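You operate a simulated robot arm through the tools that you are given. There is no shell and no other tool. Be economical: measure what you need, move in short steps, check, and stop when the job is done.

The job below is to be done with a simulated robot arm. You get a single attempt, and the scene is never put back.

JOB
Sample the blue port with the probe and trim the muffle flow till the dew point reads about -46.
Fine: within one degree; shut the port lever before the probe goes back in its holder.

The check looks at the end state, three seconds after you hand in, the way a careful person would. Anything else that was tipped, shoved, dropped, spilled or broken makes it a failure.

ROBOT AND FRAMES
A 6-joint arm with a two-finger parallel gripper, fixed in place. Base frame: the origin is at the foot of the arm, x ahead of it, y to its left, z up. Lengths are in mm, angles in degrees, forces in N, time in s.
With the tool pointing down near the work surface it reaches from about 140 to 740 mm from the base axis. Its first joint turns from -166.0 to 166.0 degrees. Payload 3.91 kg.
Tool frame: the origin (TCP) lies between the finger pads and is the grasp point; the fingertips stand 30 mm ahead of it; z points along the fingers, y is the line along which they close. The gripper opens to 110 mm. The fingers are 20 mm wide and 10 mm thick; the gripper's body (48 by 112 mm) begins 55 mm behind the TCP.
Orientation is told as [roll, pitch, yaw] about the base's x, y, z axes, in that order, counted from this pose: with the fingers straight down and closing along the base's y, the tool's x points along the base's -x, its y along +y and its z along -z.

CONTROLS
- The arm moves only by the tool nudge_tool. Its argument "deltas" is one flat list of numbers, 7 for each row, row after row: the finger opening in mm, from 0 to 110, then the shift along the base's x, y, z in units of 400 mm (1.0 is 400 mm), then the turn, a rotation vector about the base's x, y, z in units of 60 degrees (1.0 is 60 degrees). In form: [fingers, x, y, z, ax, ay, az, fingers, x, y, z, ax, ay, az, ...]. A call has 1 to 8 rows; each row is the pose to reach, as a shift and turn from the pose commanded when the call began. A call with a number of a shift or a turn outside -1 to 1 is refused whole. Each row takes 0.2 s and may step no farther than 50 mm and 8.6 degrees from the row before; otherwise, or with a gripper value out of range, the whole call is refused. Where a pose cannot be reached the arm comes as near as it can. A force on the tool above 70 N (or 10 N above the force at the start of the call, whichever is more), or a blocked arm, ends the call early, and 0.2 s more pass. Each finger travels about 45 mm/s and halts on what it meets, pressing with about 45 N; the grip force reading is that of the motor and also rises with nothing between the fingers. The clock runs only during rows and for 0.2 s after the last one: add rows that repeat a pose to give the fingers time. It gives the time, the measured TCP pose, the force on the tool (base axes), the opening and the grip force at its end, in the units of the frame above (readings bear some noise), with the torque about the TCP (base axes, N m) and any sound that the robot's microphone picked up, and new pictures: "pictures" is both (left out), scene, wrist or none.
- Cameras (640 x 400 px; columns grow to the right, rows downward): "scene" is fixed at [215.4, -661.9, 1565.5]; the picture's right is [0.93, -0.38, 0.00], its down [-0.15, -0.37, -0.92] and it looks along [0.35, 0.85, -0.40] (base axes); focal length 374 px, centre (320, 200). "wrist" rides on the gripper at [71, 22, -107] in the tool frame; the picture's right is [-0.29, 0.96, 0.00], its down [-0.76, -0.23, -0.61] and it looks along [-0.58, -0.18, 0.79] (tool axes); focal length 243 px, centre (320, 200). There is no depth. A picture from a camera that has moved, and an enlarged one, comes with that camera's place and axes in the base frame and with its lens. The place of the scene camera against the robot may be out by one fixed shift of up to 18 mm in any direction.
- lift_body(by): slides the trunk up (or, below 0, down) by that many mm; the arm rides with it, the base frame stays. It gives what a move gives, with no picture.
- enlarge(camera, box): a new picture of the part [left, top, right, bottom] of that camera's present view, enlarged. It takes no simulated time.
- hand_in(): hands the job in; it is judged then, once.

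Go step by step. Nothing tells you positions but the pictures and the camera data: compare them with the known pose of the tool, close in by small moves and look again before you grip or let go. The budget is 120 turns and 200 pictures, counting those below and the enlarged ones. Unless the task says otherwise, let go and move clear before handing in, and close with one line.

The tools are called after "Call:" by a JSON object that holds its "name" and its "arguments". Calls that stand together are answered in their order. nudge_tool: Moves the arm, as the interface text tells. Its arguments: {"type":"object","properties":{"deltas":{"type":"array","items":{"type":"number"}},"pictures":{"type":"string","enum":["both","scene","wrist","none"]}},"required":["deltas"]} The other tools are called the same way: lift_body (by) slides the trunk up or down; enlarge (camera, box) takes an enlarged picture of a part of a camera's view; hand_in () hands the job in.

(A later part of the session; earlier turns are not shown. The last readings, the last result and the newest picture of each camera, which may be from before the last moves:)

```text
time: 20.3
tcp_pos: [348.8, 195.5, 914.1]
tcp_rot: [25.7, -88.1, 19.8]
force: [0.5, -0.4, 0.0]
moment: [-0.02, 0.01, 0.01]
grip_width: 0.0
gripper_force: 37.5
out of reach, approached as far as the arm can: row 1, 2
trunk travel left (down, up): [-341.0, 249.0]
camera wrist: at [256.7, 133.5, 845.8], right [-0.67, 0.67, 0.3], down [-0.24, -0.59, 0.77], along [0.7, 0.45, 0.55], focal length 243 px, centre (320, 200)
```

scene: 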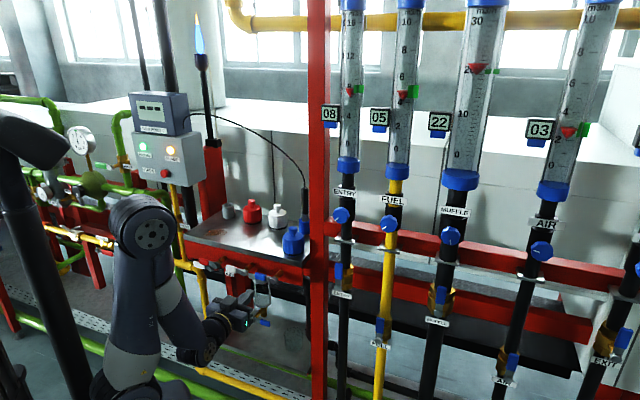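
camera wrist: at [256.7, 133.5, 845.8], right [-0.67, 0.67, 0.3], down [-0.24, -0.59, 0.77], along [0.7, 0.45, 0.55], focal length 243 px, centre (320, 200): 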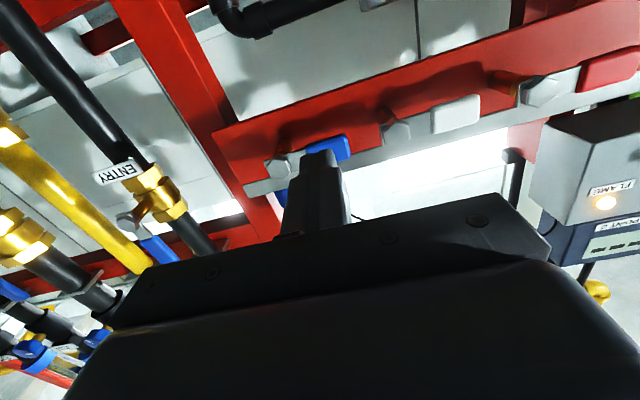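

Still at the folding limit; I'll drop the trunk another 100 mm and raise the tool to compensate.

Call:
{"name": "lift_body", "arguments": {"by": -60}}

Call:
{"name": "nudge_tool", "arguments": {"deltas": [0, 0, 0, 0.07, 0, 0, 0, 0, 0, 0, 0.12, 0, 0, 0], "pictures": "none"}}

Call:
{"name": "lift_body", "arguments": {"by": -60}}

Call:
{"name": "nudge_tool", "arguments": {"deltas": [0, 0, 0, 0.07, 0, 0, 0, 0, 0, 0, 0.125, 0, 0, 0]}}

```text
time: 21.3
tcp_pos: [349.3, 195.8, 854.9]
tcp_rot: [25.7, -88.1, 19.8]
force: [0.2, -0.9, -0.3]
moment: [-0.03, -0.01, -0.02]
grip_width: 0.0
gripper_force: 37.6
trunk travel left (down, up): [-281.0, 309.0]
```

```text
time: 21.9
tcp_pos: [348.8, 195.8, 902.6]
tcp_rot: [25.4, -88.2, 20.1]
force: [0.2, 0.0, -0.4]
moment: [-0.02, 0.01, 0.05]
grip_width: 0.0
gripper_force: 37.9
trunk travel left (down, up): [-281.0, 309.0]
```

```text
time: 22.9
tcp_pos: [349.1, 196.1, 843.3]
tcp_rot: [25.7, -88.2, 19.9]
force: [-0.1, 0.4, -0.1]
moment: [-0.02, 0.03, 0.01]
grip_width: 0.0
gripper_force: 37.9
trunk travel left (down, up): [-221.0, 369.0]
```

```text
time: 23.5
tcp_pos: [348.9, 194.8, 892.3]
tcp_rot: [24.9, -88.1, 20.7]
force: [0.6, 0.3, 0.5]
moment: [0.04, 0.01, 0.01]
grip_width: 0.0
gripper_force: 37.7
trunk travel left (down, up): [-221.0, 369.0]
camera wrist: at [256.5, 133.2, 823.8], right [-0.67, 0.67, 0.3], down [-0.24, -0.59, 0.77], along [0.7, 0.45, 0.55], focal length 243 px, centre (320, 200)
```

scene: 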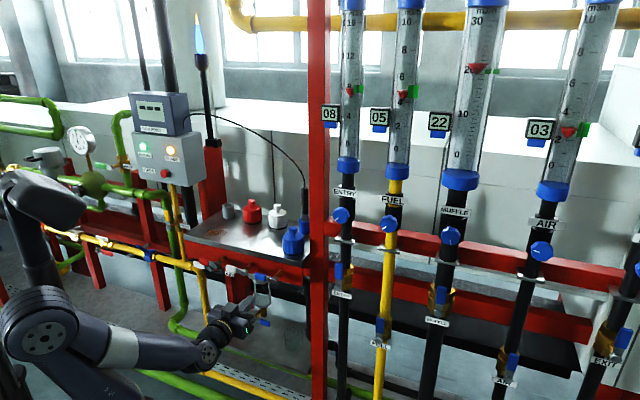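
wrist: 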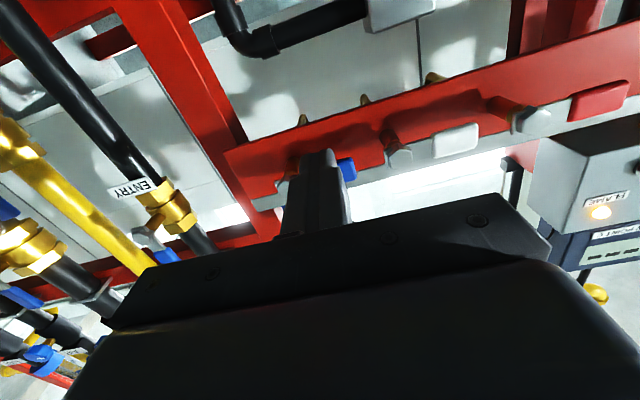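

The arm now has a comfortable posture. Advancing the fingertips beneath the lever.

Call:
{"name": "nudge_tool", "arguments": {"deltas": [0, 0.025, 0.033, 0, 0, 0, 0, 0, 0.05, 0.066, 0, 0, 0, 0, 0, 0.076, 0.1, 0, 0, 0, 0]}}

Call:
{"name": "enlarge", "arguments": {"camera": "scene", "box": [220, 250, 300, 330]}}

```text
time: 24.3
tcp_pos: [379.8, 235.9, 893.0]
tcp_rot: [25.1, -88.1, 20.5]
force: [-0.6, -0.4, 0.0]
moment: [-0.01, 0.02, -0.03]
grip_width: 0.0
gripper_force: 37.9
trunk travel left (down, up): [-221.0, 369.0]
camera wrist: at [287.3, 172.8, 824.0], right [-0.67, 0.67, 0.3], down [-0.24, -0.59, 0.77], along [0.7, 0.45, 0.56], focal length 243 px, centre (320, 200)
```

scene: 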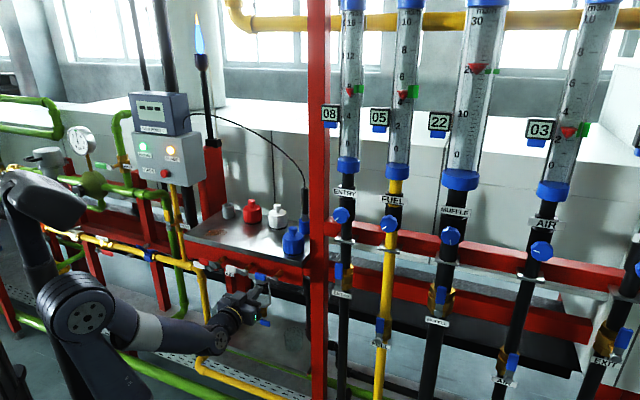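
wrist: 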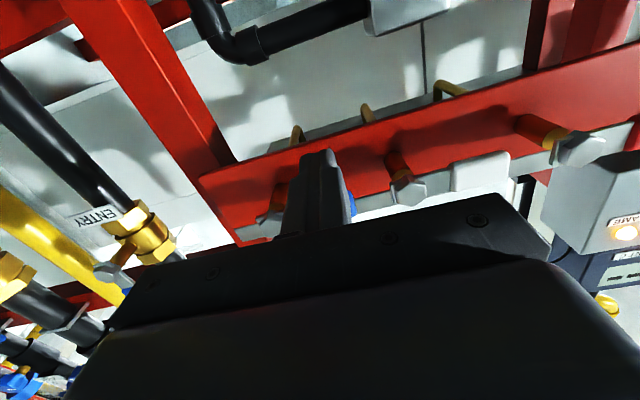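

```text
5.00 times, centred on (260, 290) of scene
camera zoom: at [215.4, -661.9, 1565.5], right [0.93, -0.38, 0.0], down [-0.15, -0.37, -0.92], along [0.35, 0.85, -0.4], focal length 1870 px, centre (620, -250)
```

zoom: 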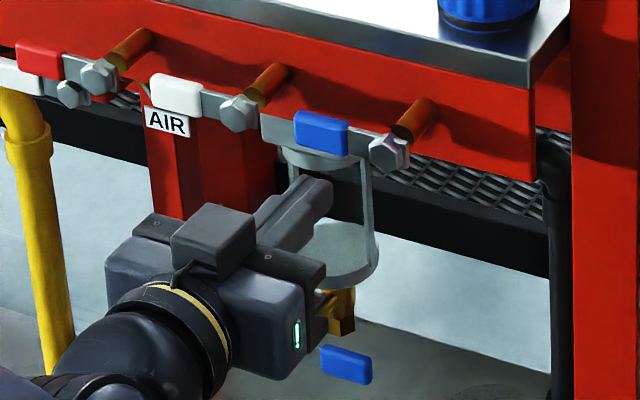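

Fingertips are just under the blue paddle. Test push upward by a small angle.

Call:
{"name": "nudge_tool", "arguments": {"deltas": [0, 0.003, -0.003, 0.035, 0, 0, 0, 0, 0.003, -0.003, 0.055, 0, 0, 0, 0, 0.002, -0.002, 0.075, 0, 0, 0, 0, 0, 0, 0.09, 0, 0, 0], "pictures": "wrist"}}

Call:
{"name": "enlarge", "arguments": {"camera": "scene", "box": [220, 250, 300, 330]}}

```text
time: 25.4
tcp_pos: [377.9, 233.3, 911.2]
tcp_rot: [13.8, -85.4, 31.3]
force: [1.3, 1.2, -16.2]
moment: [-0.33, 0.26, -0.15]
grip_width: 0.0
gripper_force: 37.6
trunk travel left (down, up): [-221.0, 369.0]
stopped in row 4: the force on the tool passed its limit at 74 N (the readings are from after the stop); the commanded pose is now the measured one
camera wrist: at [283.4, 169.3, 848.2], right [-0.66, 0.69, 0.31], down [-0.21, -0.56, 0.8], along [0.72, 0.46, 0.52], focal length 243 px, centre (320, 200)
```

wrist: 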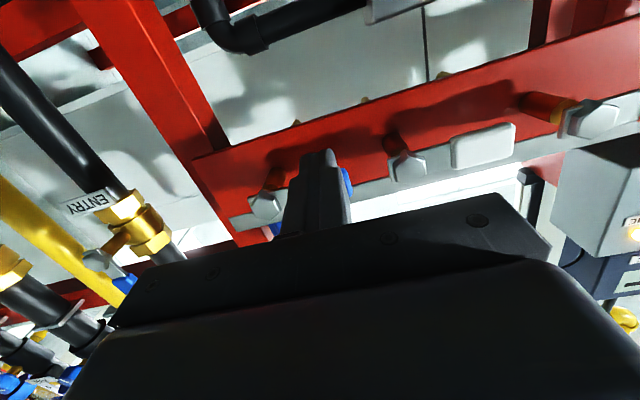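

```text
5.00 times, centred on (260, 290) of scene
camera zoom: at [215.4, -661.9, 1565.5], right [0.93, -0.38, 0.0], down [-0.15, -0.37, -0.92], along [0.35, 0.85, -0.4], focal length 1870 px, centre (620, -250)
```

zoom: 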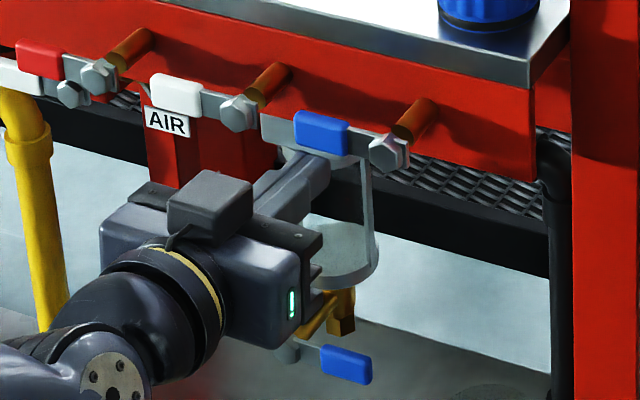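

Upward is against a stop, so the lever opens downward. I'll back out, go above it, and push down.

Call:
{"name": "nudge_tool", "arguments": {"deltas": [0, 0, 0, -0.04, 0, 0, 0, 0, -0.04, -0.04, -0.04, 0, 0, 0, 0, -0.08, -0.08, -0.04, 0, 0, 0, 0, -0.08, -0.08, 0.04, 0, 0, 0, 0, -0.08, -0.08, 0.12, 0, 0, 0], "pictures": "wrist"}}

Call:
{"name": "enlarge", "arguments": {"camera": "scene", "box": [220, 250, 300, 330]}}

```text
time: 26.8
tcp_pos: [357.3, 204.7, 923.1]
tcp_rot: [20.2, -79.6, 24.9]
force: [1.1, 0.2, 0.4]
moment: [-0.04, 0.06, 0.0]
grip_width: 0.0
gripper_force: 37.4
trunk travel left (down, up): [-221.0, 369.0]
stopped in row 5: the arm was blocked; the commanded pose is now the measured one
camera wrist: at [257.0, 138.9, 872.0], right [-0.62, 0.7, 0.35], down [-0.13, -0.53, 0.84], along [0.77, 0.48, 0.43], focal length 243 px, centre (320, 200)
```

wrist: 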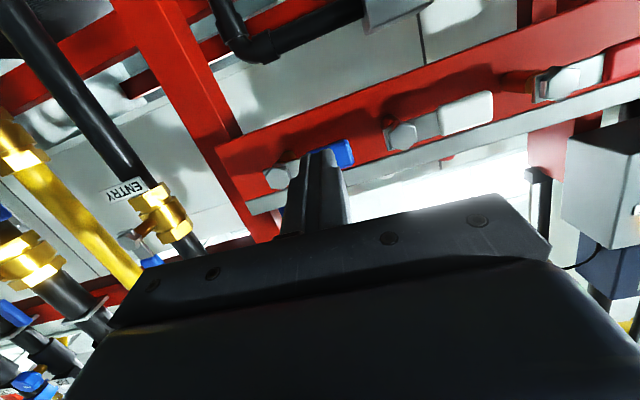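

```text
5.00 times, centred on (260, 290) of scene
camera zoom: at [215.4, -661.9, 1565.5], right [0.93, -0.38, 0.0], down [-0.15, -0.37, -0.92], along [0.35, 0.85, -0.4], focal length 1870 px, centre (620, -250)
```

zoom: 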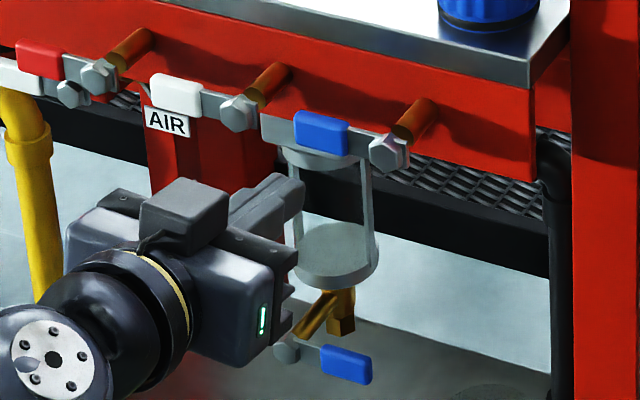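

The arm got blocked by its own posture, so I'll raise the whole arm with the trunk instead.

Call:
{"name": "lift_body", "arguments": {"by": 40}}

Call:
{"name": "nudge_tool", "arguments": {"deltas": [0, 0.005, 0.005, 0, 0, 0, 0]}}

Call:
{"name": "enlarge", "arguments": {"camera": "scene", "box": [220, 250, 300, 330]}}

```text
time: 27.6
tcp_pos: [358.3, 206.5, 965.5]
tcp_rot: [19.9, -80.3, 25.1]
force: [-1.0, -0.3, -1.2]
moment: [-0.02, 0.01, 0.01]
grip_width: 0.0
gripper_force: 37.9
trunk travel left (down, up): [-261.0, 329.0]
```

```text
time: 28.0
tcp_pos: [360.7, 207.7, 965.6]
tcp_rot: [20.1, -80.1, 25.0]
force: [0.4, -0.9, 0.0]
moment: [0.0, 0.0, 0.0]
grip_width: 0.2
gripper_force: 37.9
trunk travel left (down, up): [-261.0, 329.0]
camera wrist: at [261.1, 141.8, 913.4], right [-0.63, 0.7, 0.34], down [-0.14, -0.54, 0.83], along [0.76, 0.47, 0.44], focal length 243 px, centre (320, 200)
```

scene: 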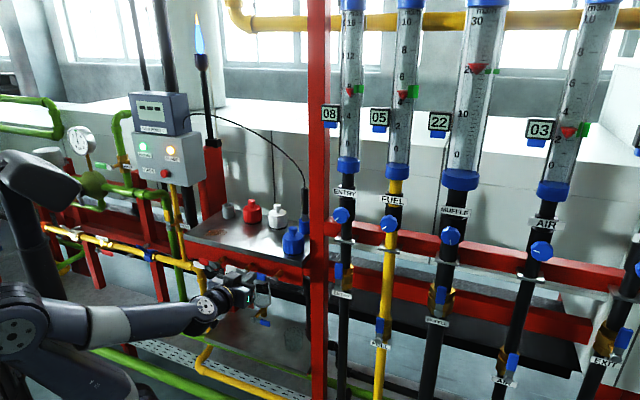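
wrist: 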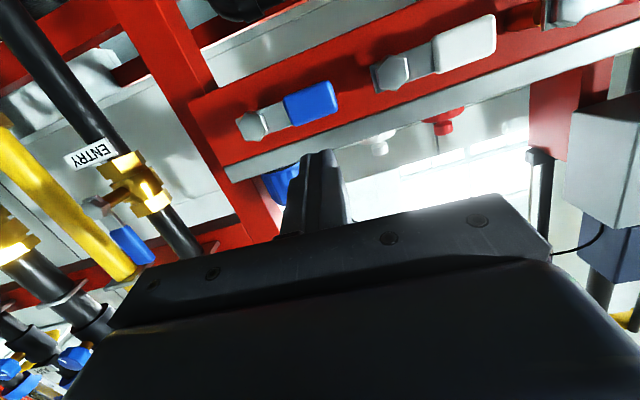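

```text
5.00 times, centred on (260, 290) of scene
camera zoom: at [215.4, -661.9, 1565.5], right [0.93, -0.38, 0.0], down [-0.15, -0.37, -0.92], along [0.35, 0.85, -0.4], focal length 1870 px, centre (620, -250)
```

zoom: 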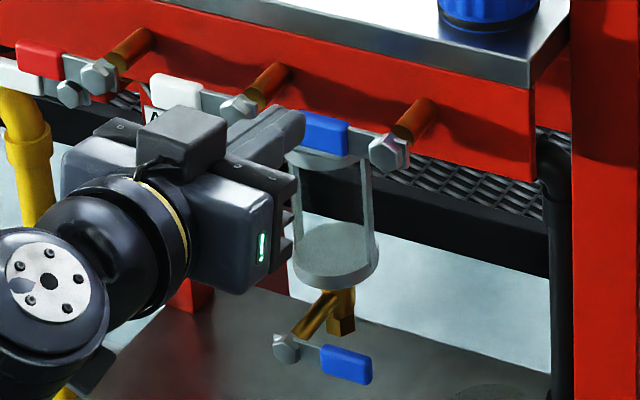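

Clear view and position now; advance over the paddle and push down gently.

Call:
{"name": "nudge_tool", "arguments": {"deltas": [0, 0.024, 0.029, 0, 0, 0, 0, 0, 0.048, 0.058, 0, 0, 0, 0, 0, 0.048, 0.058, -0.0365, 0, 0, 0, 0, 0.045, 0.061, -0.057, 0, 0, 0, 0, 0.043, 0.063, -0.078, 0, 0, 0], "pictures": "wrist"}}

Call:
{"name": "enlarge", "arguments": {"camera": "scene", "box": [220, 250, 300, 330]}}

```text
time: 29.2
tcp_pos: [378.2, 230.8, 934.4]
tcp_rot: [20.1, -80.2, 24.9]
force: [-3.6, -5.8, 3.9]
moment: [0.03, -0.07, -0.1]
grip_width: 0.0
gripper_force: 37.6
trunk travel left (down, up): [-261.0, 329.0]
camera wrist: at [278.0, 166.1, 882.6], right [-0.63, 0.7, 0.34], down [-0.14, -0.54, 0.83], along [0.77, 0.47, 0.44], focal length 243 px, centre (320, 200)
```

wrist: 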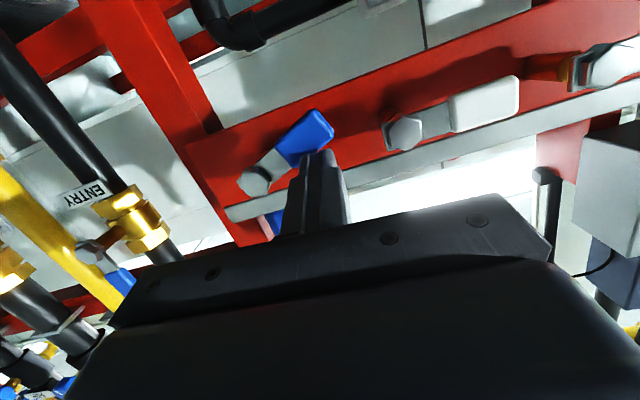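

```text
5.00 times, centred on (260, 290) of scene
camera zoom: at [215.4, -661.9, 1565.5], right [0.93, -0.38, 0.0], down [-0.15, -0.37, -0.92], along [0.35, 0.85, -0.4], focal length 1870 px, centre (620, -250)
```

zoom: 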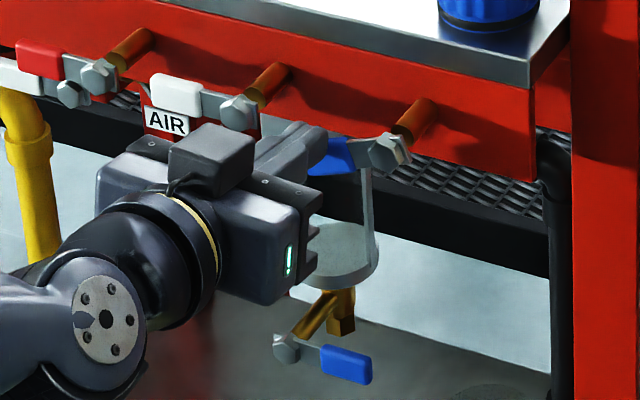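

The lever turns freely downward. Continue along the arc to vertical.

Call:
{"name": "nudge_tool", "arguments": {"deltas": [0, 0.0009, -0.0009, -0.021, 0, 0, 0, 0, 0.0044, -0.0044, -0.041, 0, 0, 0, 0, 0.0103, -0.0103, -0.061, 0, 0, 0, 0, 0.0186, -0.0186, -0.079, 0, 0, 0, 0, 0.0286, -0.0286, -0.094, 0, 0, 0, 0, 0.0407, -0.0407, -0.107, 0, 0, 0, 0, 0.0539, -0.0539, -0.116, 0, 0, 0, 0, 0.061, -0.061, -0.12, 0, 0, 0], "pictures": "both"}}

Call:
{"name": "enlarge", "arguments": {"camera": "scene", "box": [220, 250, 300, 330]}}

Call:
{"name": "enlarge", "arguments": {"camera": "scene", "box": [125, 85, 225, 147]}}

```text
time: 31.0
tcp_pos: [398.8, 214.4, 888.1]
tcp_rot: [17.7, -80.6, 28.2]
force: [-37.0, 41.5, 11.5]
moment: [-0.01, -0.47, 1.6]
grip_width: 0.0
gripper_force: 37.3
trunk travel left (down, up): [-261.0, 329.0]
camera wrist: at [299.4, 146.4, 835.4], right [-0.64, 0.69, 0.33], down [-0.14, -0.53, 0.83], along [0.75, 0.49, 0.44], focal length 243 px, centre (320, 200)
```

scene: 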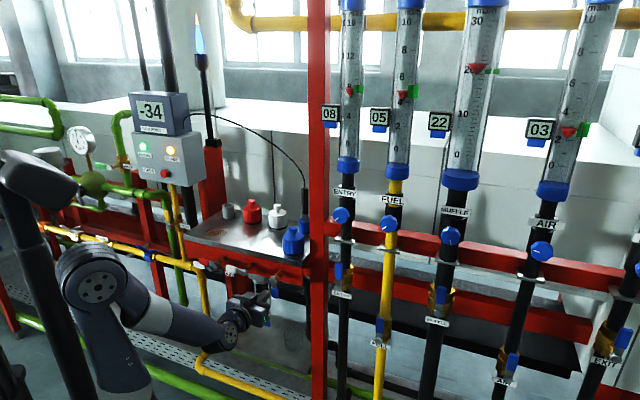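
wrist: 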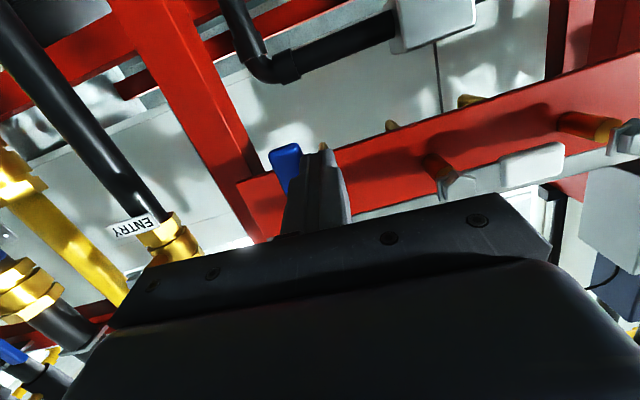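

```text
5.00 times, centred on (260, 290) of scene
camera zoom: at [215.4, -661.9, 1565.5], right [0.93, -0.38, 0.0], down [-0.15, -0.37, -0.92], along [0.35, 0.85, -0.4], focal length 1870 px, centre (620, -250)
```

zoom: 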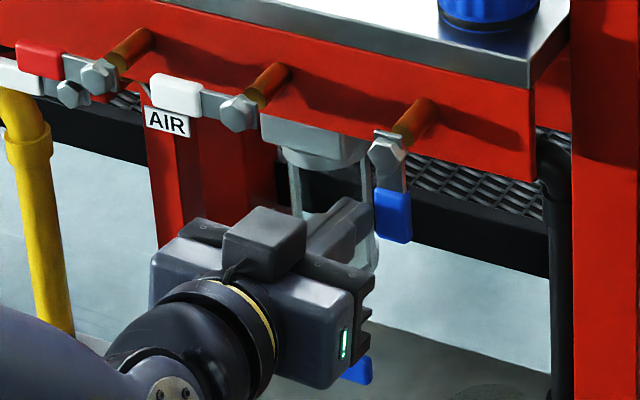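

```text
6.40 times, centred on (175, 116) of scene
camera zoom: at [215.4, -661.9, 1565.5], right [0.93, -0.38, 0.0], down [-0.15, -0.37, -0.92], along [0.35, 0.85, -0.4], focal length 2394 px, centre (1248, 738)
```

zoom: 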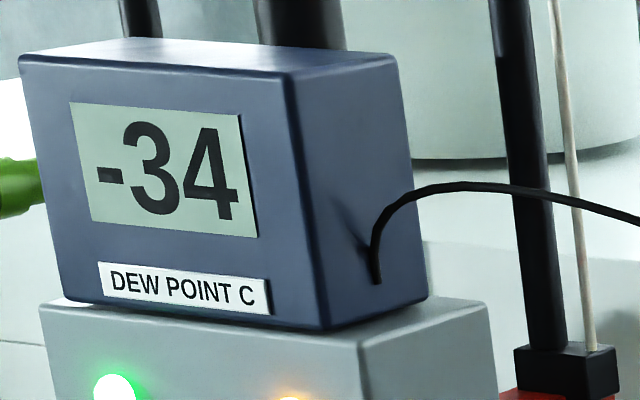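

The lever is open and the display reads −34. Backing off, then heading to the MUFFLE knob (about (769, −86, 1156)).

Call:
{"name": "nudge_tool", "arguments": {"deltas": [0, -0.02, 0.02, 0, 0, 0, 0, 0, -0.09, -0.05, 0, 0, 0, 0, 0, -0.16, -0.12, 0, 0, 0, 0, 0, -0.2, -0.16, 0, 0, 0, 0], "pictures": "none"}}

Call:
{"name": "lift_body", "arguments": {"by": 200}}

Call:
{"name": "enlarge", "arguments": {"camera": "scene", "box": [120, 85, 320, 335]}}

```text
time: 32.0
tcp_pos: [322.2, 143.9, 885.9]
tcp_rot: [19.9, -80.2, 25.0]
force: [0.5, 0.1, -0.5]
moment: [-0.01, -0.01, 0.01]
grip_width: 0.0
gripper_force: 37.3
trunk travel left (down, up): [-261.0, 329.0]
```

```text
time: 34.1
tcp_pos: [321.5, 144.8, 1086.4]
tcp_rot: [20.0, -80.3, 25.0]
force: [0.1, 0.4, 0.6]
moment: [0.0, -0.01, 0.01]
grip_width: 0.3
gripper_force: 37.3
trunk travel left (down, up): [-461.0, 129.0]
```

```text
1.60 times, centred on (220, 210) of scene
camera zoom: at [215.4, -661.9, 1565.5], right [0.93, -0.38, 0.0], down [-0.15, -0.37, -0.92], along [0.35, 0.85, -0.4], focal length 598 px, centre (480, 184)
```

zoom: 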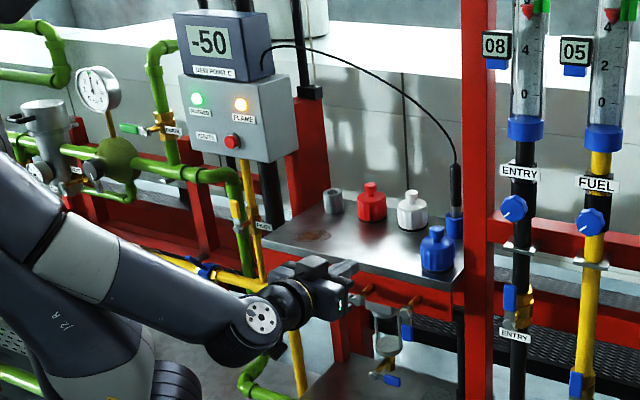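

The reading is already at −50 and settling. Moving across in front of the panel to the muffle knob.

Call:
{"name": "nudge_tool", "arguments": {"deltas": [0, 0.0795, -0.09, 0.016, 0.0148, -0.0148, 0, 0, 0.159, -0.18, 0.032, 0.0295, -0.0295, 0, 0, 0.2385, -0.27, 0.048, 0.0443, -0.0443, 0, 0, 0.318, -0.36, 0.064, 0.059, -0.059, 0, 30, 0.3975, -0.45, 0.08, 0.0738, -0.0738, 0, 70, 0.477, -0.54, 0.096, 0.0885, -0.0885, 0, 80, 0.5565, -0.63, 0.112, 0.1033, -0.1033, 0, 80, 0.636, -0.72, 0.128, 0.118, -0.118, 0]}}

Call:
{"name": "enlarge", "arguments": {"camera": "scene", "box": [125, 85, 225, 147]}}

```text
time: 36.0
tcp_pos: [577.7, -144.5, 1138.5]
tcp_rot: [104.0, -86.5, -58.5]
force: [-0.3, -1.1, -0.1]
moment: [0.01, 0.01, -0.04]
grip_width: 80.3
gripper_force: 0.2
trunk travel left (down, up): [-461.0, 129.0]
camera wrist: at [485.1, -203.0, 1066.1], right [-0.67, 0.66, 0.35], down [-0.24, -0.63, 0.74], along [0.7, 0.41, 0.58], focal length 243 px, centre (320, 200)
```

scene: 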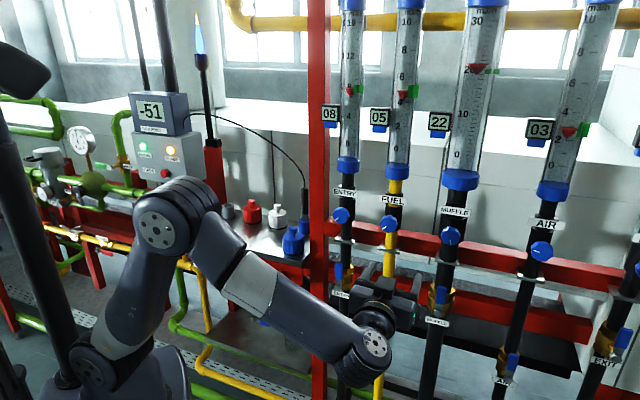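
wrist: 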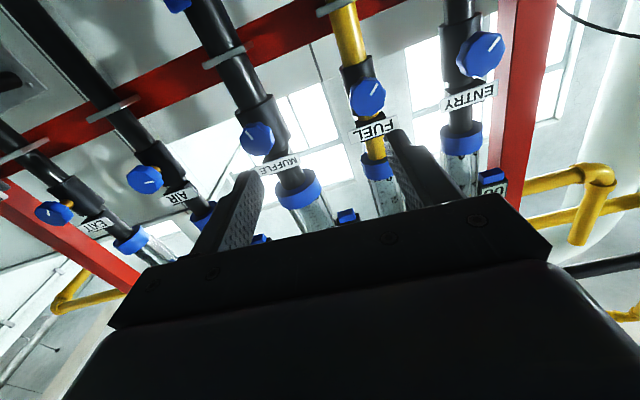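

```text
6.40 times, centred on (175, 116) of scene
camera zoom: at [215.4, -661.9, 1565.5], right [0.93, -0.38, 0.0], down [-0.15, -0.37, -0.92], along [0.35, 0.85, -0.4], focal length 2394 px, centre (1248, 738)
```

zoom: 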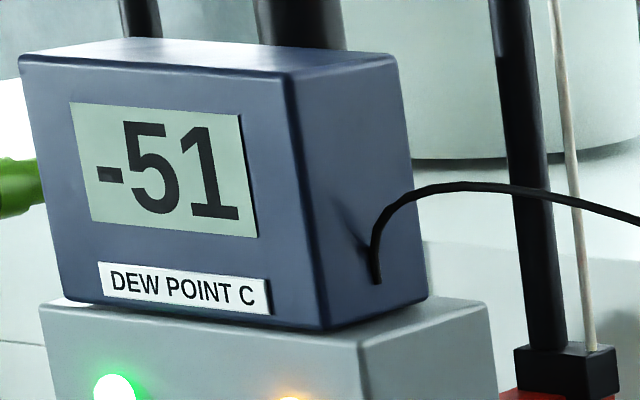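

The reading settled around −51, so it needs a trim of about 5 degrees. Aligning with the MUFFLE knob at (767, −85, 1156).

Call:
{"name": "nudge_tool", "arguments": {"deltas": [80, 0.09, 0.01, 0.011, 0, 0, 0, 80, 0.18, 0.019, 0.022, 0, 0, 0, 80, 0.27, 0.029, 0.033, 0, 0, 0, 80, 0.3625, 0.039, 0.044, 0, 0, 0]}}

Call:
{"name": "enlarge", "arguments": {"camera": "scene", "box": [380, 180, 520, 280]}}

Call:
{"name": "enlarge", "arguments": {"camera": "scene", "box": [125, 85, 225, 147]}}

```text
time: 37.0
tcp_pos: [721.2, -128.0, 1155.9]
tcp_rot: [103.7, -86.5, -58.4]
force: [-1.2, 0.4, 0.9]
moment: [0.0, 0.01, 0.03]
grip_width: 80.2
gripper_force: 0.1
trunk travel left (down, up): [-461.0, 129.0]
camera wrist: at [630.5, -185.6, 1083.4], right [-0.67, 0.66, 0.35], down [-0.24, -0.63, 0.74], along [0.7, 0.41, 0.58], focal length 243 px, centre (320, 200)
```

scene: 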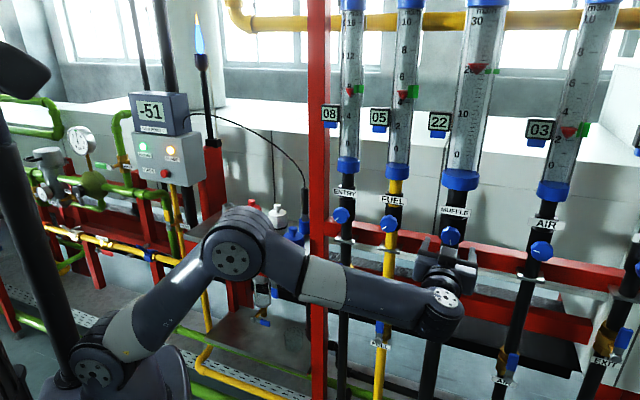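
wrist: 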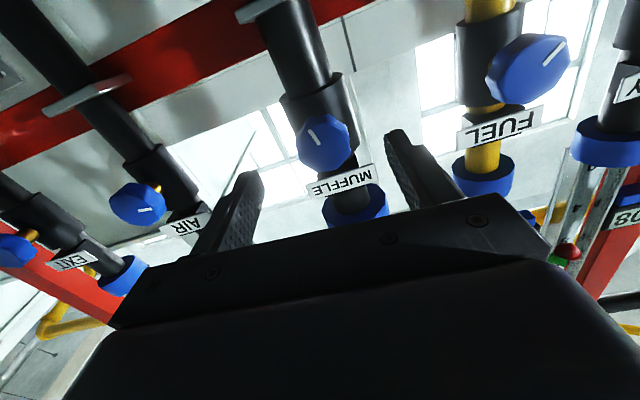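

```text
4.00 times, centred on (450, 230) of scene
camera zoom: at [215.4, -661.9, 1565.5], right [0.93, -0.38, 0.0], down [-0.15, -0.37, -0.92], along [0.35, 0.85, -0.4], focal length 1496 px, centre (-200, 80)
```

zoom: 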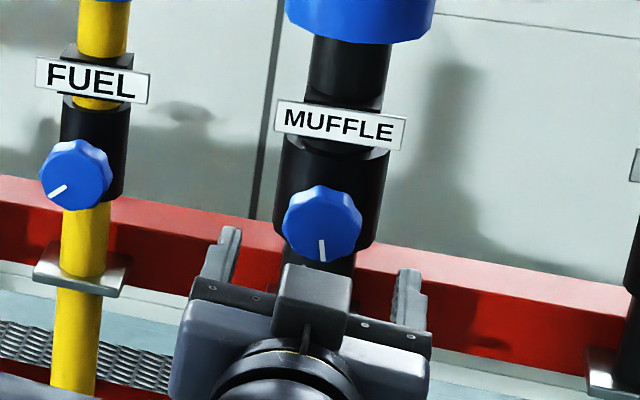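

```text
6.40 times, centred on (175, 116) of scene
camera zoom: at [215.4, -661.9, 1565.5], right [0.93, -0.38, 0.0], down [-0.15, -0.37, -0.92], along [0.35, 0.85, -0.4], focal length 2394 px, centre (1248, 738)
```

zoom: 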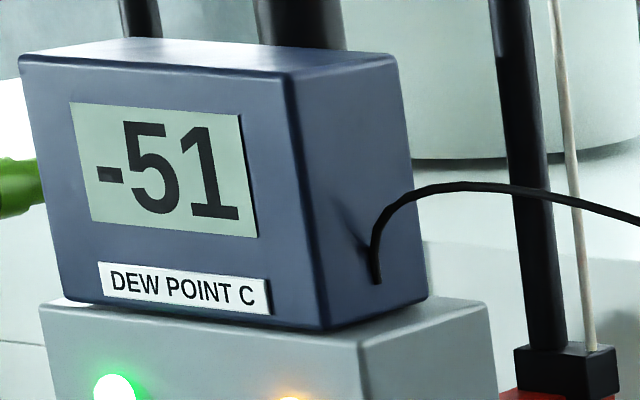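

The knob centre is at about (762.5, −84, 1157). Advancing so only the fingertips straddle it.

Call:
{"name": "nudge_tool", "arguments": {"deltas": [80, 0.026, 0.03, 0.002, 0, 0, 0, 80, 0.053, 0.06, 0.003, 0, 0, 0], "pictures": "wrist"}}

Call:
{"name": "enlarge", "arguments": {"camera": "scene", "box": [420, 200, 490, 270]}}

Call:
{"name": "enlarge", "arguments": {"camera": "wrist", "box": [180, 60, 480, 260]}}

```text
time: 37.5
tcp_pos: [742.8, -103.3, 1157.3]
tcp_rot: [104.0, -86.6, -58.7]
force: [-0.9, 0.0, 0.5]
moment: [0.0, 0.01, -0.02]
grip_width: 79.9
gripper_force: 0.0
trunk travel left (down, up): [-461.0, 129.0]
camera wrist: at [651.5, -161.7, 1084.8], right [-0.67, 0.66, 0.35], down [-0.24, -0.63, 0.74], along [0.7, 0.41, 0.58], focal length 243 px, centre (320, 200)
```

wrist: 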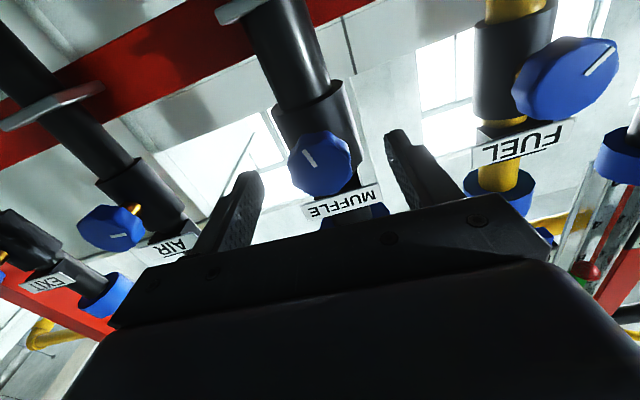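

```text
5.71 times, centred on (455, 235) of scene
camera zoom: at [215.4, -661.9, 1565.5], right [0.93, -0.38, 0.0], down [-0.15, -0.37, -0.92], along [0.35, 0.85, -0.4], focal length 2137 px, centre (-451, 0)
```

zoom: 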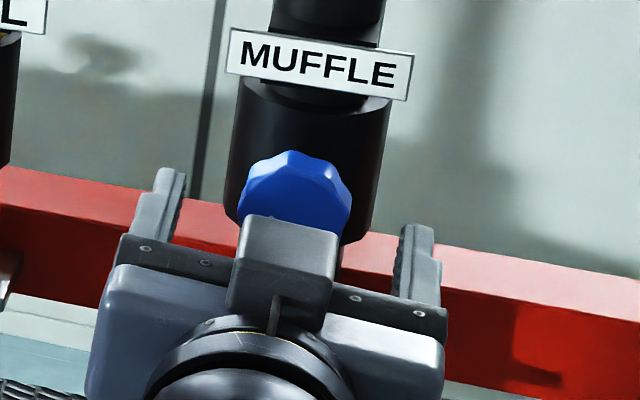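

```text
2.00 times, centred on (330, 160) of wrist
camera zoom: at [651.5, -161.7, 1084.8], right [-0.67, 0.66, 0.35], down [-0.24, -0.63, 0.74], along [0.7, 0.41, 0.58], focal length 485 px, centre (300, 280)
```

zoom: 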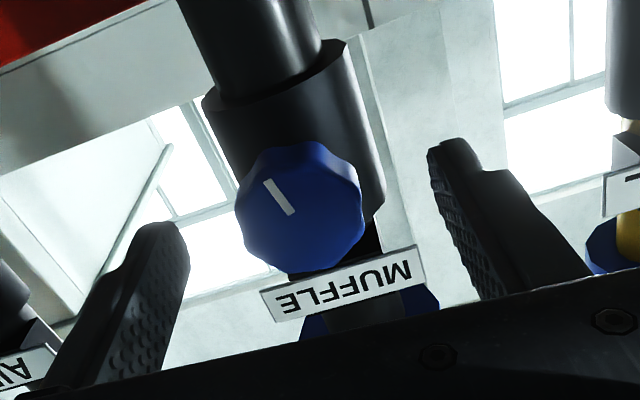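

The knob sits on the tool axis and its face is about 27 mm ahead of the TCP. Advancing 14 mm more and closing.

Call:
{"name": "nudge_tool", "arguments": {"deltas": [80, 0.0247, 0.0247, 0, 0, 0, 0, 80, 0.0247, 0.0247, 0, 0, 0, 0, 35, 0.0247, 0.0247, 0, 0, 0, 0, 35, 0.0247, 0.0247, 0, 0, 0, 0, 35, 0.0247, 0.0247, 0, 0, 0, 0, 35, 0.0247, 0.0247, 0, 0, 0, 0], "pictures": "wrist"}}

Call:
{"name": "enlarge", "arguments": {"camera": "scene", "box": [420, 200, 490, 270]}}

Call:
{"name": "enlarge", "arguments": {"camera": "scene", "box": [420, 0, 540, 190]}}

```text
time: 39.0
tcp_pos: [753.4, -93.7, 1156.6]
tcp_rot: [104.2, -86.6, -58.8]
force: [2.9, 0.3, 0.7]
moment: [0.09, -0.1, -0.46]
grip_width: 40.6
gripper_force: 44.8
trunk travel left (down, up): [-461.0, 129.0]
camera wrist: at [661.6, -152.3, 1084.5], right [-0.67, 0.66, 0.35], down [-0.24, -0.63, 0.74], along [0.7, 0.41, 0.58], focal length 243 px, centre (320, 200)
```

wrist: 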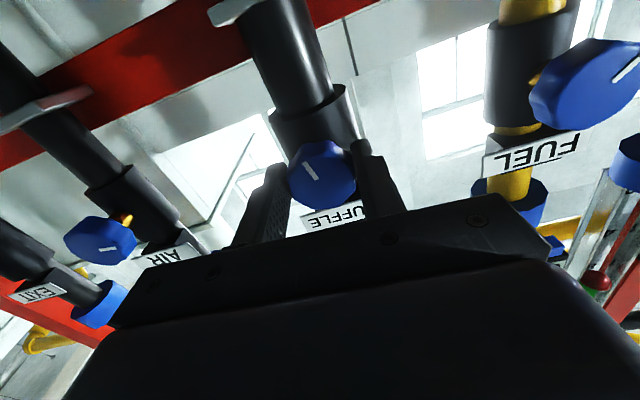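

```text
5.71 times, centred on (455, 235) of scene
camera zoom: at [215.4, -661.9, 1565.5], right [0.93, -0.38, 0.0], down [-0.15, -0.37, -0.92], along [0.35, 0.85, -0.4], focal length 2137 px, centre (-451, 0)
```

zoom: 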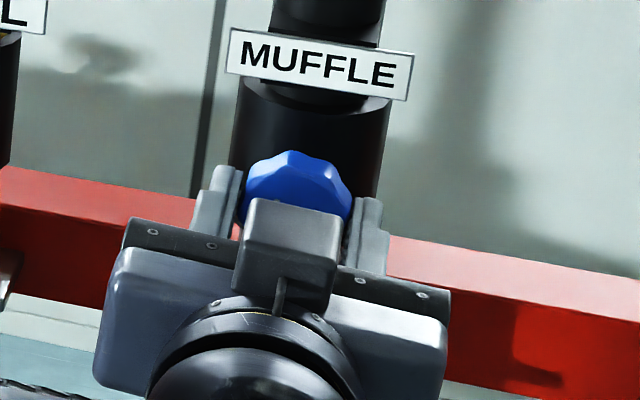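

```text
2.11 times, centred on (480, 95) of scene
camera zoom: at [215.4, -661.9, 1565.5], right [0.93, -0.38, 0.0], down [-0.15, -0.37, -0.92], along [0.35, 0.85, -0.4], focal length 787 px, centre (-17, 421)
```

zoom: 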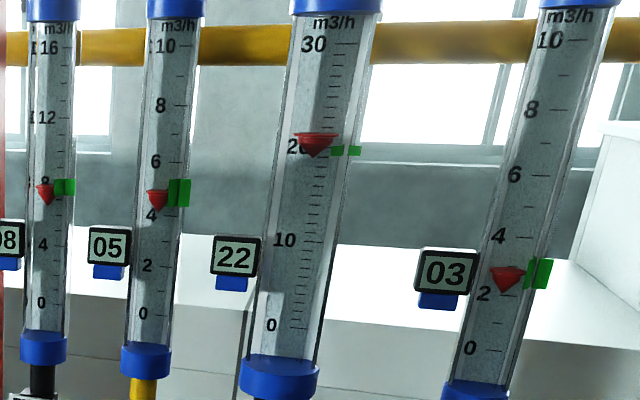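

Knob gripped. Small test turn of 8° clockwise (as seen from the front), then wait and read.

Call:
{"name": "nudge_tool", "arguments": {"deltas": [35, 0, 0, 0, 0.047, 0.047, 0, 35, 0, 0, 0, 0.094, 0.094, 0, 35, 0, 0, 0, 0.094, 0.094, 0, 35, 0, 0, 0, 0.094, 0.094, 0, 35, 0, 0, 0, 0.094, 0.094, 0, 35, 0, 0, 0, 0.094, 0.094, 0, 35, 0, 0, 0, 0.094, 0.094, 0, 35, 0, 0, 0, 0.094, 0.094, 0], "pictures": "scene"}}

Call:
{"name": "enlarge", "arguments": {"camera": "scene", "box": [420, 0, 540, 190]}}

Call:
{"name": "enlarge", "arguments": {"camera": "wrist", "box": [180, 60, 480, 260]}}

```text
time: 40.8
tcp_pos: [753.3, -93.2, 1157.6]
tcp_rot: [94.5, -78.7, -49.5]
force: [4.4, -1.2, 6.1]
moment: [0.01, 0.0, -0.38]
grip_width: 40.5
gripper_force: 44.9
trunk travel left (down, up): [-461.0, 129.0]
```

scene: 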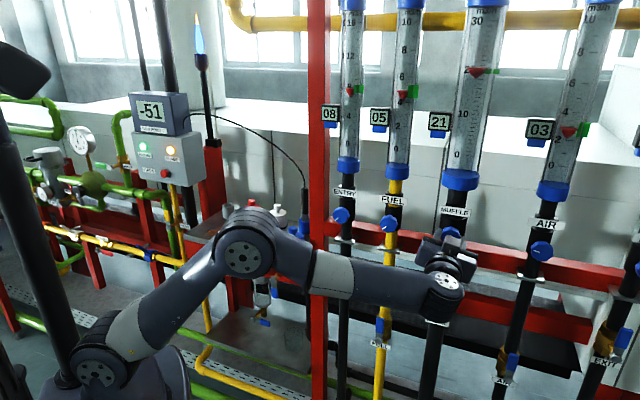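

```text
2.11 times, centred on (480, 95) of scene
camera zoom: at [215.4, -661.9, 1565.5], right [0.93, -0.38, 0.0], down [-0.15, -0.37, -0.92], along [0.35, 0.85, -0.4], focal length 787 px, centre (-17, 421)
```

zoom: 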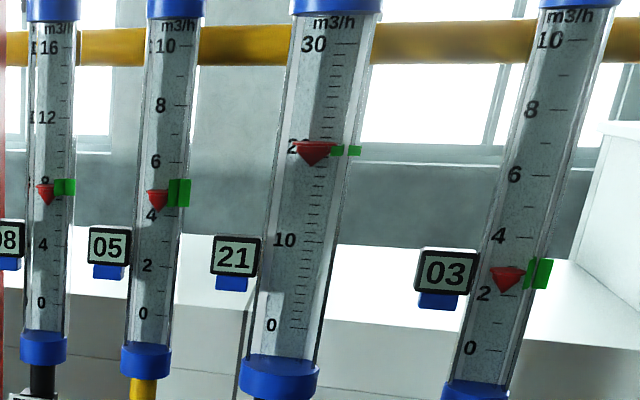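

```text
2.00 times, centred on (330, 160) of wrist
camera zoom: at [654.5, -145.2, 1088.6], right [-0.63, 0.62, 0.47], down [-0.17, -0.7, 0.69], along [0.76, 0.35, 0.55], focal length 485 px, centre (300, 280)
```

zoom: 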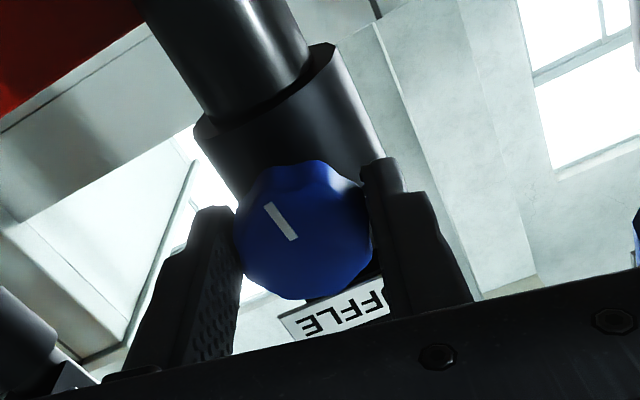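

Flow dropped to 21. Waiting for the dew point to settle.

Call:
{"name": "nudge_tool", "arguments": {"deltas": [35, 0, 0, 0, 0, 0, 0, 35, 0, 0, 0, 0, 0, 0, 35, 0, 0, 0, 0, 0, 0, 35, 0, 0, 0, 0, 0, 0, 35, 0, 0, 0, 0, 0, 0, 35, 0, 0, 0, 0, 0, 0, 35, 0, 0, 0, 0, 0, 0, 35, 0, 0, 0, 0, 0, 0], "pictures": "none"}}

Call:
{"name": "enlarge", "arguments": {"camera": "scene", "box": [125, 85, 225, 147]}}

Call:
{"name": "nudge_tool", "arguments": {"deltas": [35, 0, 0, 0, 0, 0, 0, 35, 0, 0, 0, 0, 0, 0, 35, 0, 0, 0, 0, 0, 0, 35, 0, 0, 0, 0, 0, 0, 35, 0, 0, 0, 0, 0, 0, 35, 0, 0, 0, 0, 0, 0, 35, 0, 0, 0, 0, 0, 0, 35, 0, 0, 0, 0, 0, 0], "pictures": "none"}}

Call:
{"name": "enlarge", "arguments": {"camera": "scene", "box": [125, 85, 225, 147]}}

```text
time: 42.5
tcp_pos: [754.0, -92.6, 1156.8]
tcp_rot: [94.5, -78.7, -49.3]
force: [6.0, -1.2, 8.3]
moment: [0.11, -0.12, -0.4]
grip_width: 40.5
gripper_force: 45.4
trunk travel left (down, up): [-461.0, 129.0]
```

```text
6.40 times, centred on (175, 116) of scene
camera zoom: at [215.4, -661.9, 1565.5], right [0.93, -0.38, 0.0], down [-0.15, -0.37, -0.92], along [0.35, 0.85, -0.4], focal length 2394 px, centre (1248, 738)
```

zoom: 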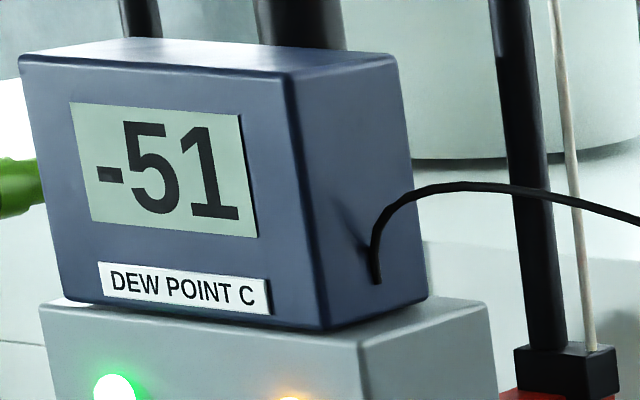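

```text
time: 44.4
tcp_pos: [754.0, -93.7, 1156.9]
tcp_rot: [94.5, -78.7, -49.4]
force: [6.4, -0.9, 10.7]
moment: [0.09, -0.1, -0.44]
grip_width: 40.5
gripper_force: 45.0
trunk travel left (down, up): [-461.0, 129.0]
```

```text
6.40 times, centred on (175, 116) of scene
camera zoom: at [215.4, -661.9, 1565.5], right [0.93, -0.38, 0.0], down [-0.15, -0.37, -0.92], along [0.35, 0.85, -0.4], focal length 2394 px, centre (1248, 738)
```

zoom: 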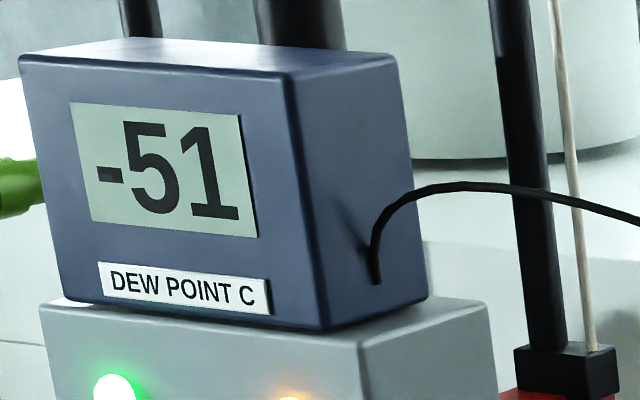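

Still −51 after settling, so the sensitivity is low. Turning another 24°.

Call:
{"name": "nudge_tool", "arguments": {"deltas": [35, 0, 0, 0, 0.094, 0.094, 0, 35, 0, 0, 0, 0.189, 0.189, 0, 35, 0, 0, 0, 0.283, 0.283, 0, 35, 0, 0, 0, 0.283, 0.283, 0, 35, 0, 0, 0, 0.283, 0.283, 0, 35, 0, 0, 0, 0.283, 0.283, 0, 35, 0, 0, 0, 0.283, 0.283, 0, 35, 0, 0, 0, 0.283, 0.283, 0], "pictures": "scene"}}

Call:
{"name": "nudge_tool", "arguments": {"deltas": [35, 0, 0, 0, 0, 0, 0, 35, 0, 0, 0, 0, 0, 0, 35, 0, 0, 0, 0, 0, 0, 35, 0, 0, 0, 0, 0, 0, 35, 0, 0, 0, 0, 0, 0, 35, 0, 0, 0, 0, 0, 0, 35, 0, 0, 0, 0, 0, 0, 35, 0, 0, 0, 0, 0, 0], "pictures": "none"}}

Call:
{"name": "enlarge", "arguments": {"camera": "scene", "box": [120, 0, 540, 262]}}

```text
time: 46.1
tcp_pos: [753.8, -93.8, 1157.7]
tcp_rot: [91.6, -54.6, -46.3]
force: [3.1, 1.4, 12.7]
moment: [-0.09, 0.02, -0.09]
grip_width: 40.7
gripper_force: 45.0
trunk travel left (down, up): [-461.0, 129.0]
```

scene: 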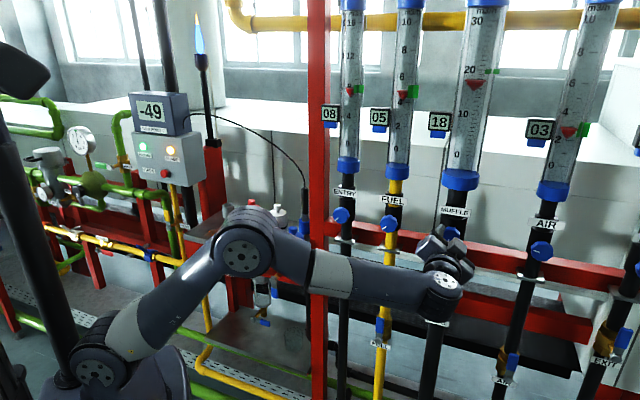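

```text
time: 48.0
tcp_pos: [753.1, -93.1, 1157.2]
tcp_rot: [91.6, -54.7, -46.3]
force: [1.9, 2.3, 12.6]
moment: [0.03, -0.07, -0.26]
grip_width: 40.6
gripper_force: 44.6
trunk travel left (down, up): [-461.0, 129.0]
```

```text
1.52 times, centred on (330, 131) of scene
camera zoom: at [215.4, -661.9, 1565.5], right [0.93, -0.38, 0.0], down [-0.15, -0.37, -0.92], along [0.35, 0.85, -0.4], focal length 570 px, centre (305, 305)
```

zoom: 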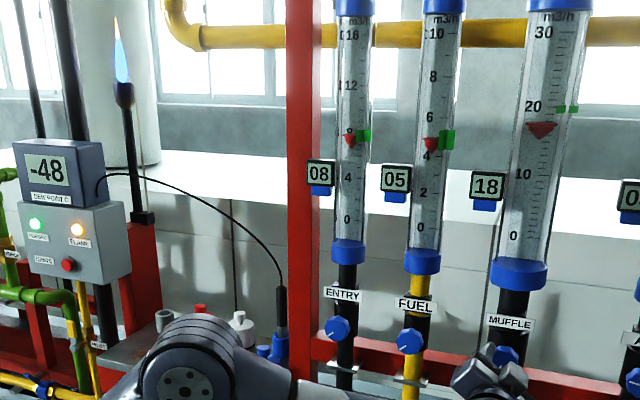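

Reading −48 and still drifting; wait a bit more.

Call:
{"name": "nudge_tool", "arguments": {"deltas": [35, 0, 0, 0, 0, 0, 0, 35, 0, 0, 0, 0, 0, 0, 35, 0, 0, 0, 0, 0, 0, 35, 0, 0, 0, 0, 0, 0, 35, 0, 0, 0, 0, 0, 0, 35, 0, 0, 0, 0, 0, 0, 35, 0, 0, 0, 0, 0, 0, 35, 0, 0, 0, 0, 0, 0], "pictures": "none"}}

Call:
{"name": "nudge_tool", "arguments": {"deltas": [35, 0, 0, 0, 0, 0, 0, 35, 0, 0, 0, 0, 0, 0, 35, 0, 0, 0, 0, 0, 0, 35, 0, 0, 0, 0, 0, 0, 35, 0, 0, 0, 0, 0, 0, 35, 0, 0, 0, 0, 0, 0, 35, 0, 0, 0, 0, 0, 0, 35, 0, 0, 0, 0, 0, 0], "pictures": "none"}}

Call:
{"name": "enlarge", "arguments": {"camera": "scene", "box": [120, 0, 540, 262]}}

```text
time: 49.8
tcp_pos: [752.3, -94.1, 1155.9]
tcp_rot: [91.6, -54.7, -46.4]
force: [2.8, 2.4, 12.1]
moment: [0.02, -0.05, -0.26]
grip_width: 40.8
gripper_force: 44.9
trunk travel left (down, up): [-461.0, 129.0]
```

```text
time: 51.5
tcp_pos: [751.3, -92.3, 1155.6]
tcp_rot: [91.6, -54.8, -46.5]
force: [1.7, 3.2, 13.6]
moment: [0.03, -0.08, -0.27]
grip_width: 40.6
gripper_force: 45.2
trunk travel left (down, up): [-461.0, 129.0]
```

```text
1.52 times, centred on (330, 131) of scene
camera zoom: at [215.4, -661.9, 1565.5], right [0.93, -0.38, 0.0], down [-0.15, -0.37, -0.92], along [0.35, 0.85, -0.4], focal length 570 px, centre (305, 305)
```

zoom: 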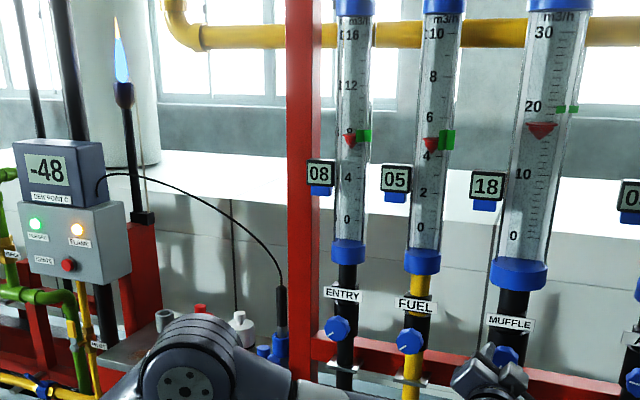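

Settled at −48 at flow 18 (about 8° of turn per m³/h, roughly 1 °C each). Turning 16° more.

Call:
{"name": "nudge_tool", "arguments": {"deltas": [35, 0, 0, 0, 0.094, 0.094, 0, 35, 0, 0, 0, 0.189, 0.189, 0, 35, 0, 0, 0, 0.189, 0.189, 0, 35, 0, 0, 0, 0.189, 0.189, 0, 35, 0, 0, 0, 0.189, 0.189, 0, 35, 0, 0, 0, 0.189, 0.189, 0, 35, 0, 0, 0, 0.189, 0.189, 0, 35, 0, 0, 0, 0.189, 0.189, 0], "pictures": "none"}}

Call:
{"name": "nudge_tool", "arguments": {"deltas": [35, 0, 0, 0, 0, 0, 0, 35, 0, 0, 0, 0, 0, 0, 35, 0, 0, 0, 0, 0, 0, 35, 0, 0, 0, 0, 0, 0, 35, 0, 0, 0, 0, 0, 0, 35, 0, 0, 0, 0, 0, 0, 35, 0, 0, 0, 0, 0, 0, 35, 0, 0, 0, 0, 0, 0], "pictures": "none"}}

Call:
{"name": "nudge_tool", "arguments": {"deltas": [35, 0, 0, 0, 0, 0, 0, 35, 0, 0, 0, 0, 0, 0, 35, 0, 0, 0, 0, 0, 0, 35, 0, 0, 0, 0, 0, 0, 35, 0, 0, 0, 0, 0, 0, 35, 0, 0, 0, 0, 0, 0, 35, 0, 0, 0, 0, 0, 0, 35, 0, 0, 0, 0, 0, 0], "pictures": "none"}}

Call:
{"name": "enlarge", "arguments": {"camera": "scene", "box": [120, 0, 540, 262]}}

```text
time: 53.4
tcp_pos: [751.5, -92.7, 1157.8]
tcp_rot: [91.1, -38.6, -46.0]
force: [-6.6, 6.7, 11.4]
moment: [-0.25, 0.2, 0.25]
grip_width: 40.7
gripper_force: 45.0
trunk travel left (down, up): [-461.0, 129.0]
```

```text
time: 55.1
tcp_pos: [752.3, -93.0, 1157.0]
tcp_rot: [91.0, -38.8, -46.0]
force: [-8.9, 7.9, 9.3]
moment: [-0.07, 0.01, -0.07]
grip_width: 40.5
gripper_force: 45.2
trunk travel left (down, up): [-461.0, 129.0]
```

```text
time: 57.0
tcp_pos: [752.1, -92.8, 1158.1]
tcp_rot: [90.9, -38.8, -46.0]
force: [-9.8, 9.3, 8.0]
moment: [-0.19, 0.08, 0.09]
grip_width: 40.6
gripper_force: 44.6
trunk travel left (down, up): [-461.0, 129.0]
```

```text
1.52 times, centred on (330, 131) of scene
camera zoom: at [215.4, -661.9, 1565.5], right [0.93, -0.38, 0.0], down [-0.15, -0.37, -0.92], along [0.35, 0.85, -0.4], focal length 570 px, centre (305, 305)
```

zoom: 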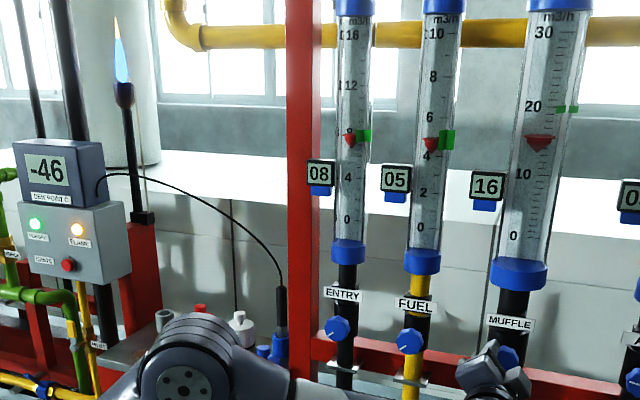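

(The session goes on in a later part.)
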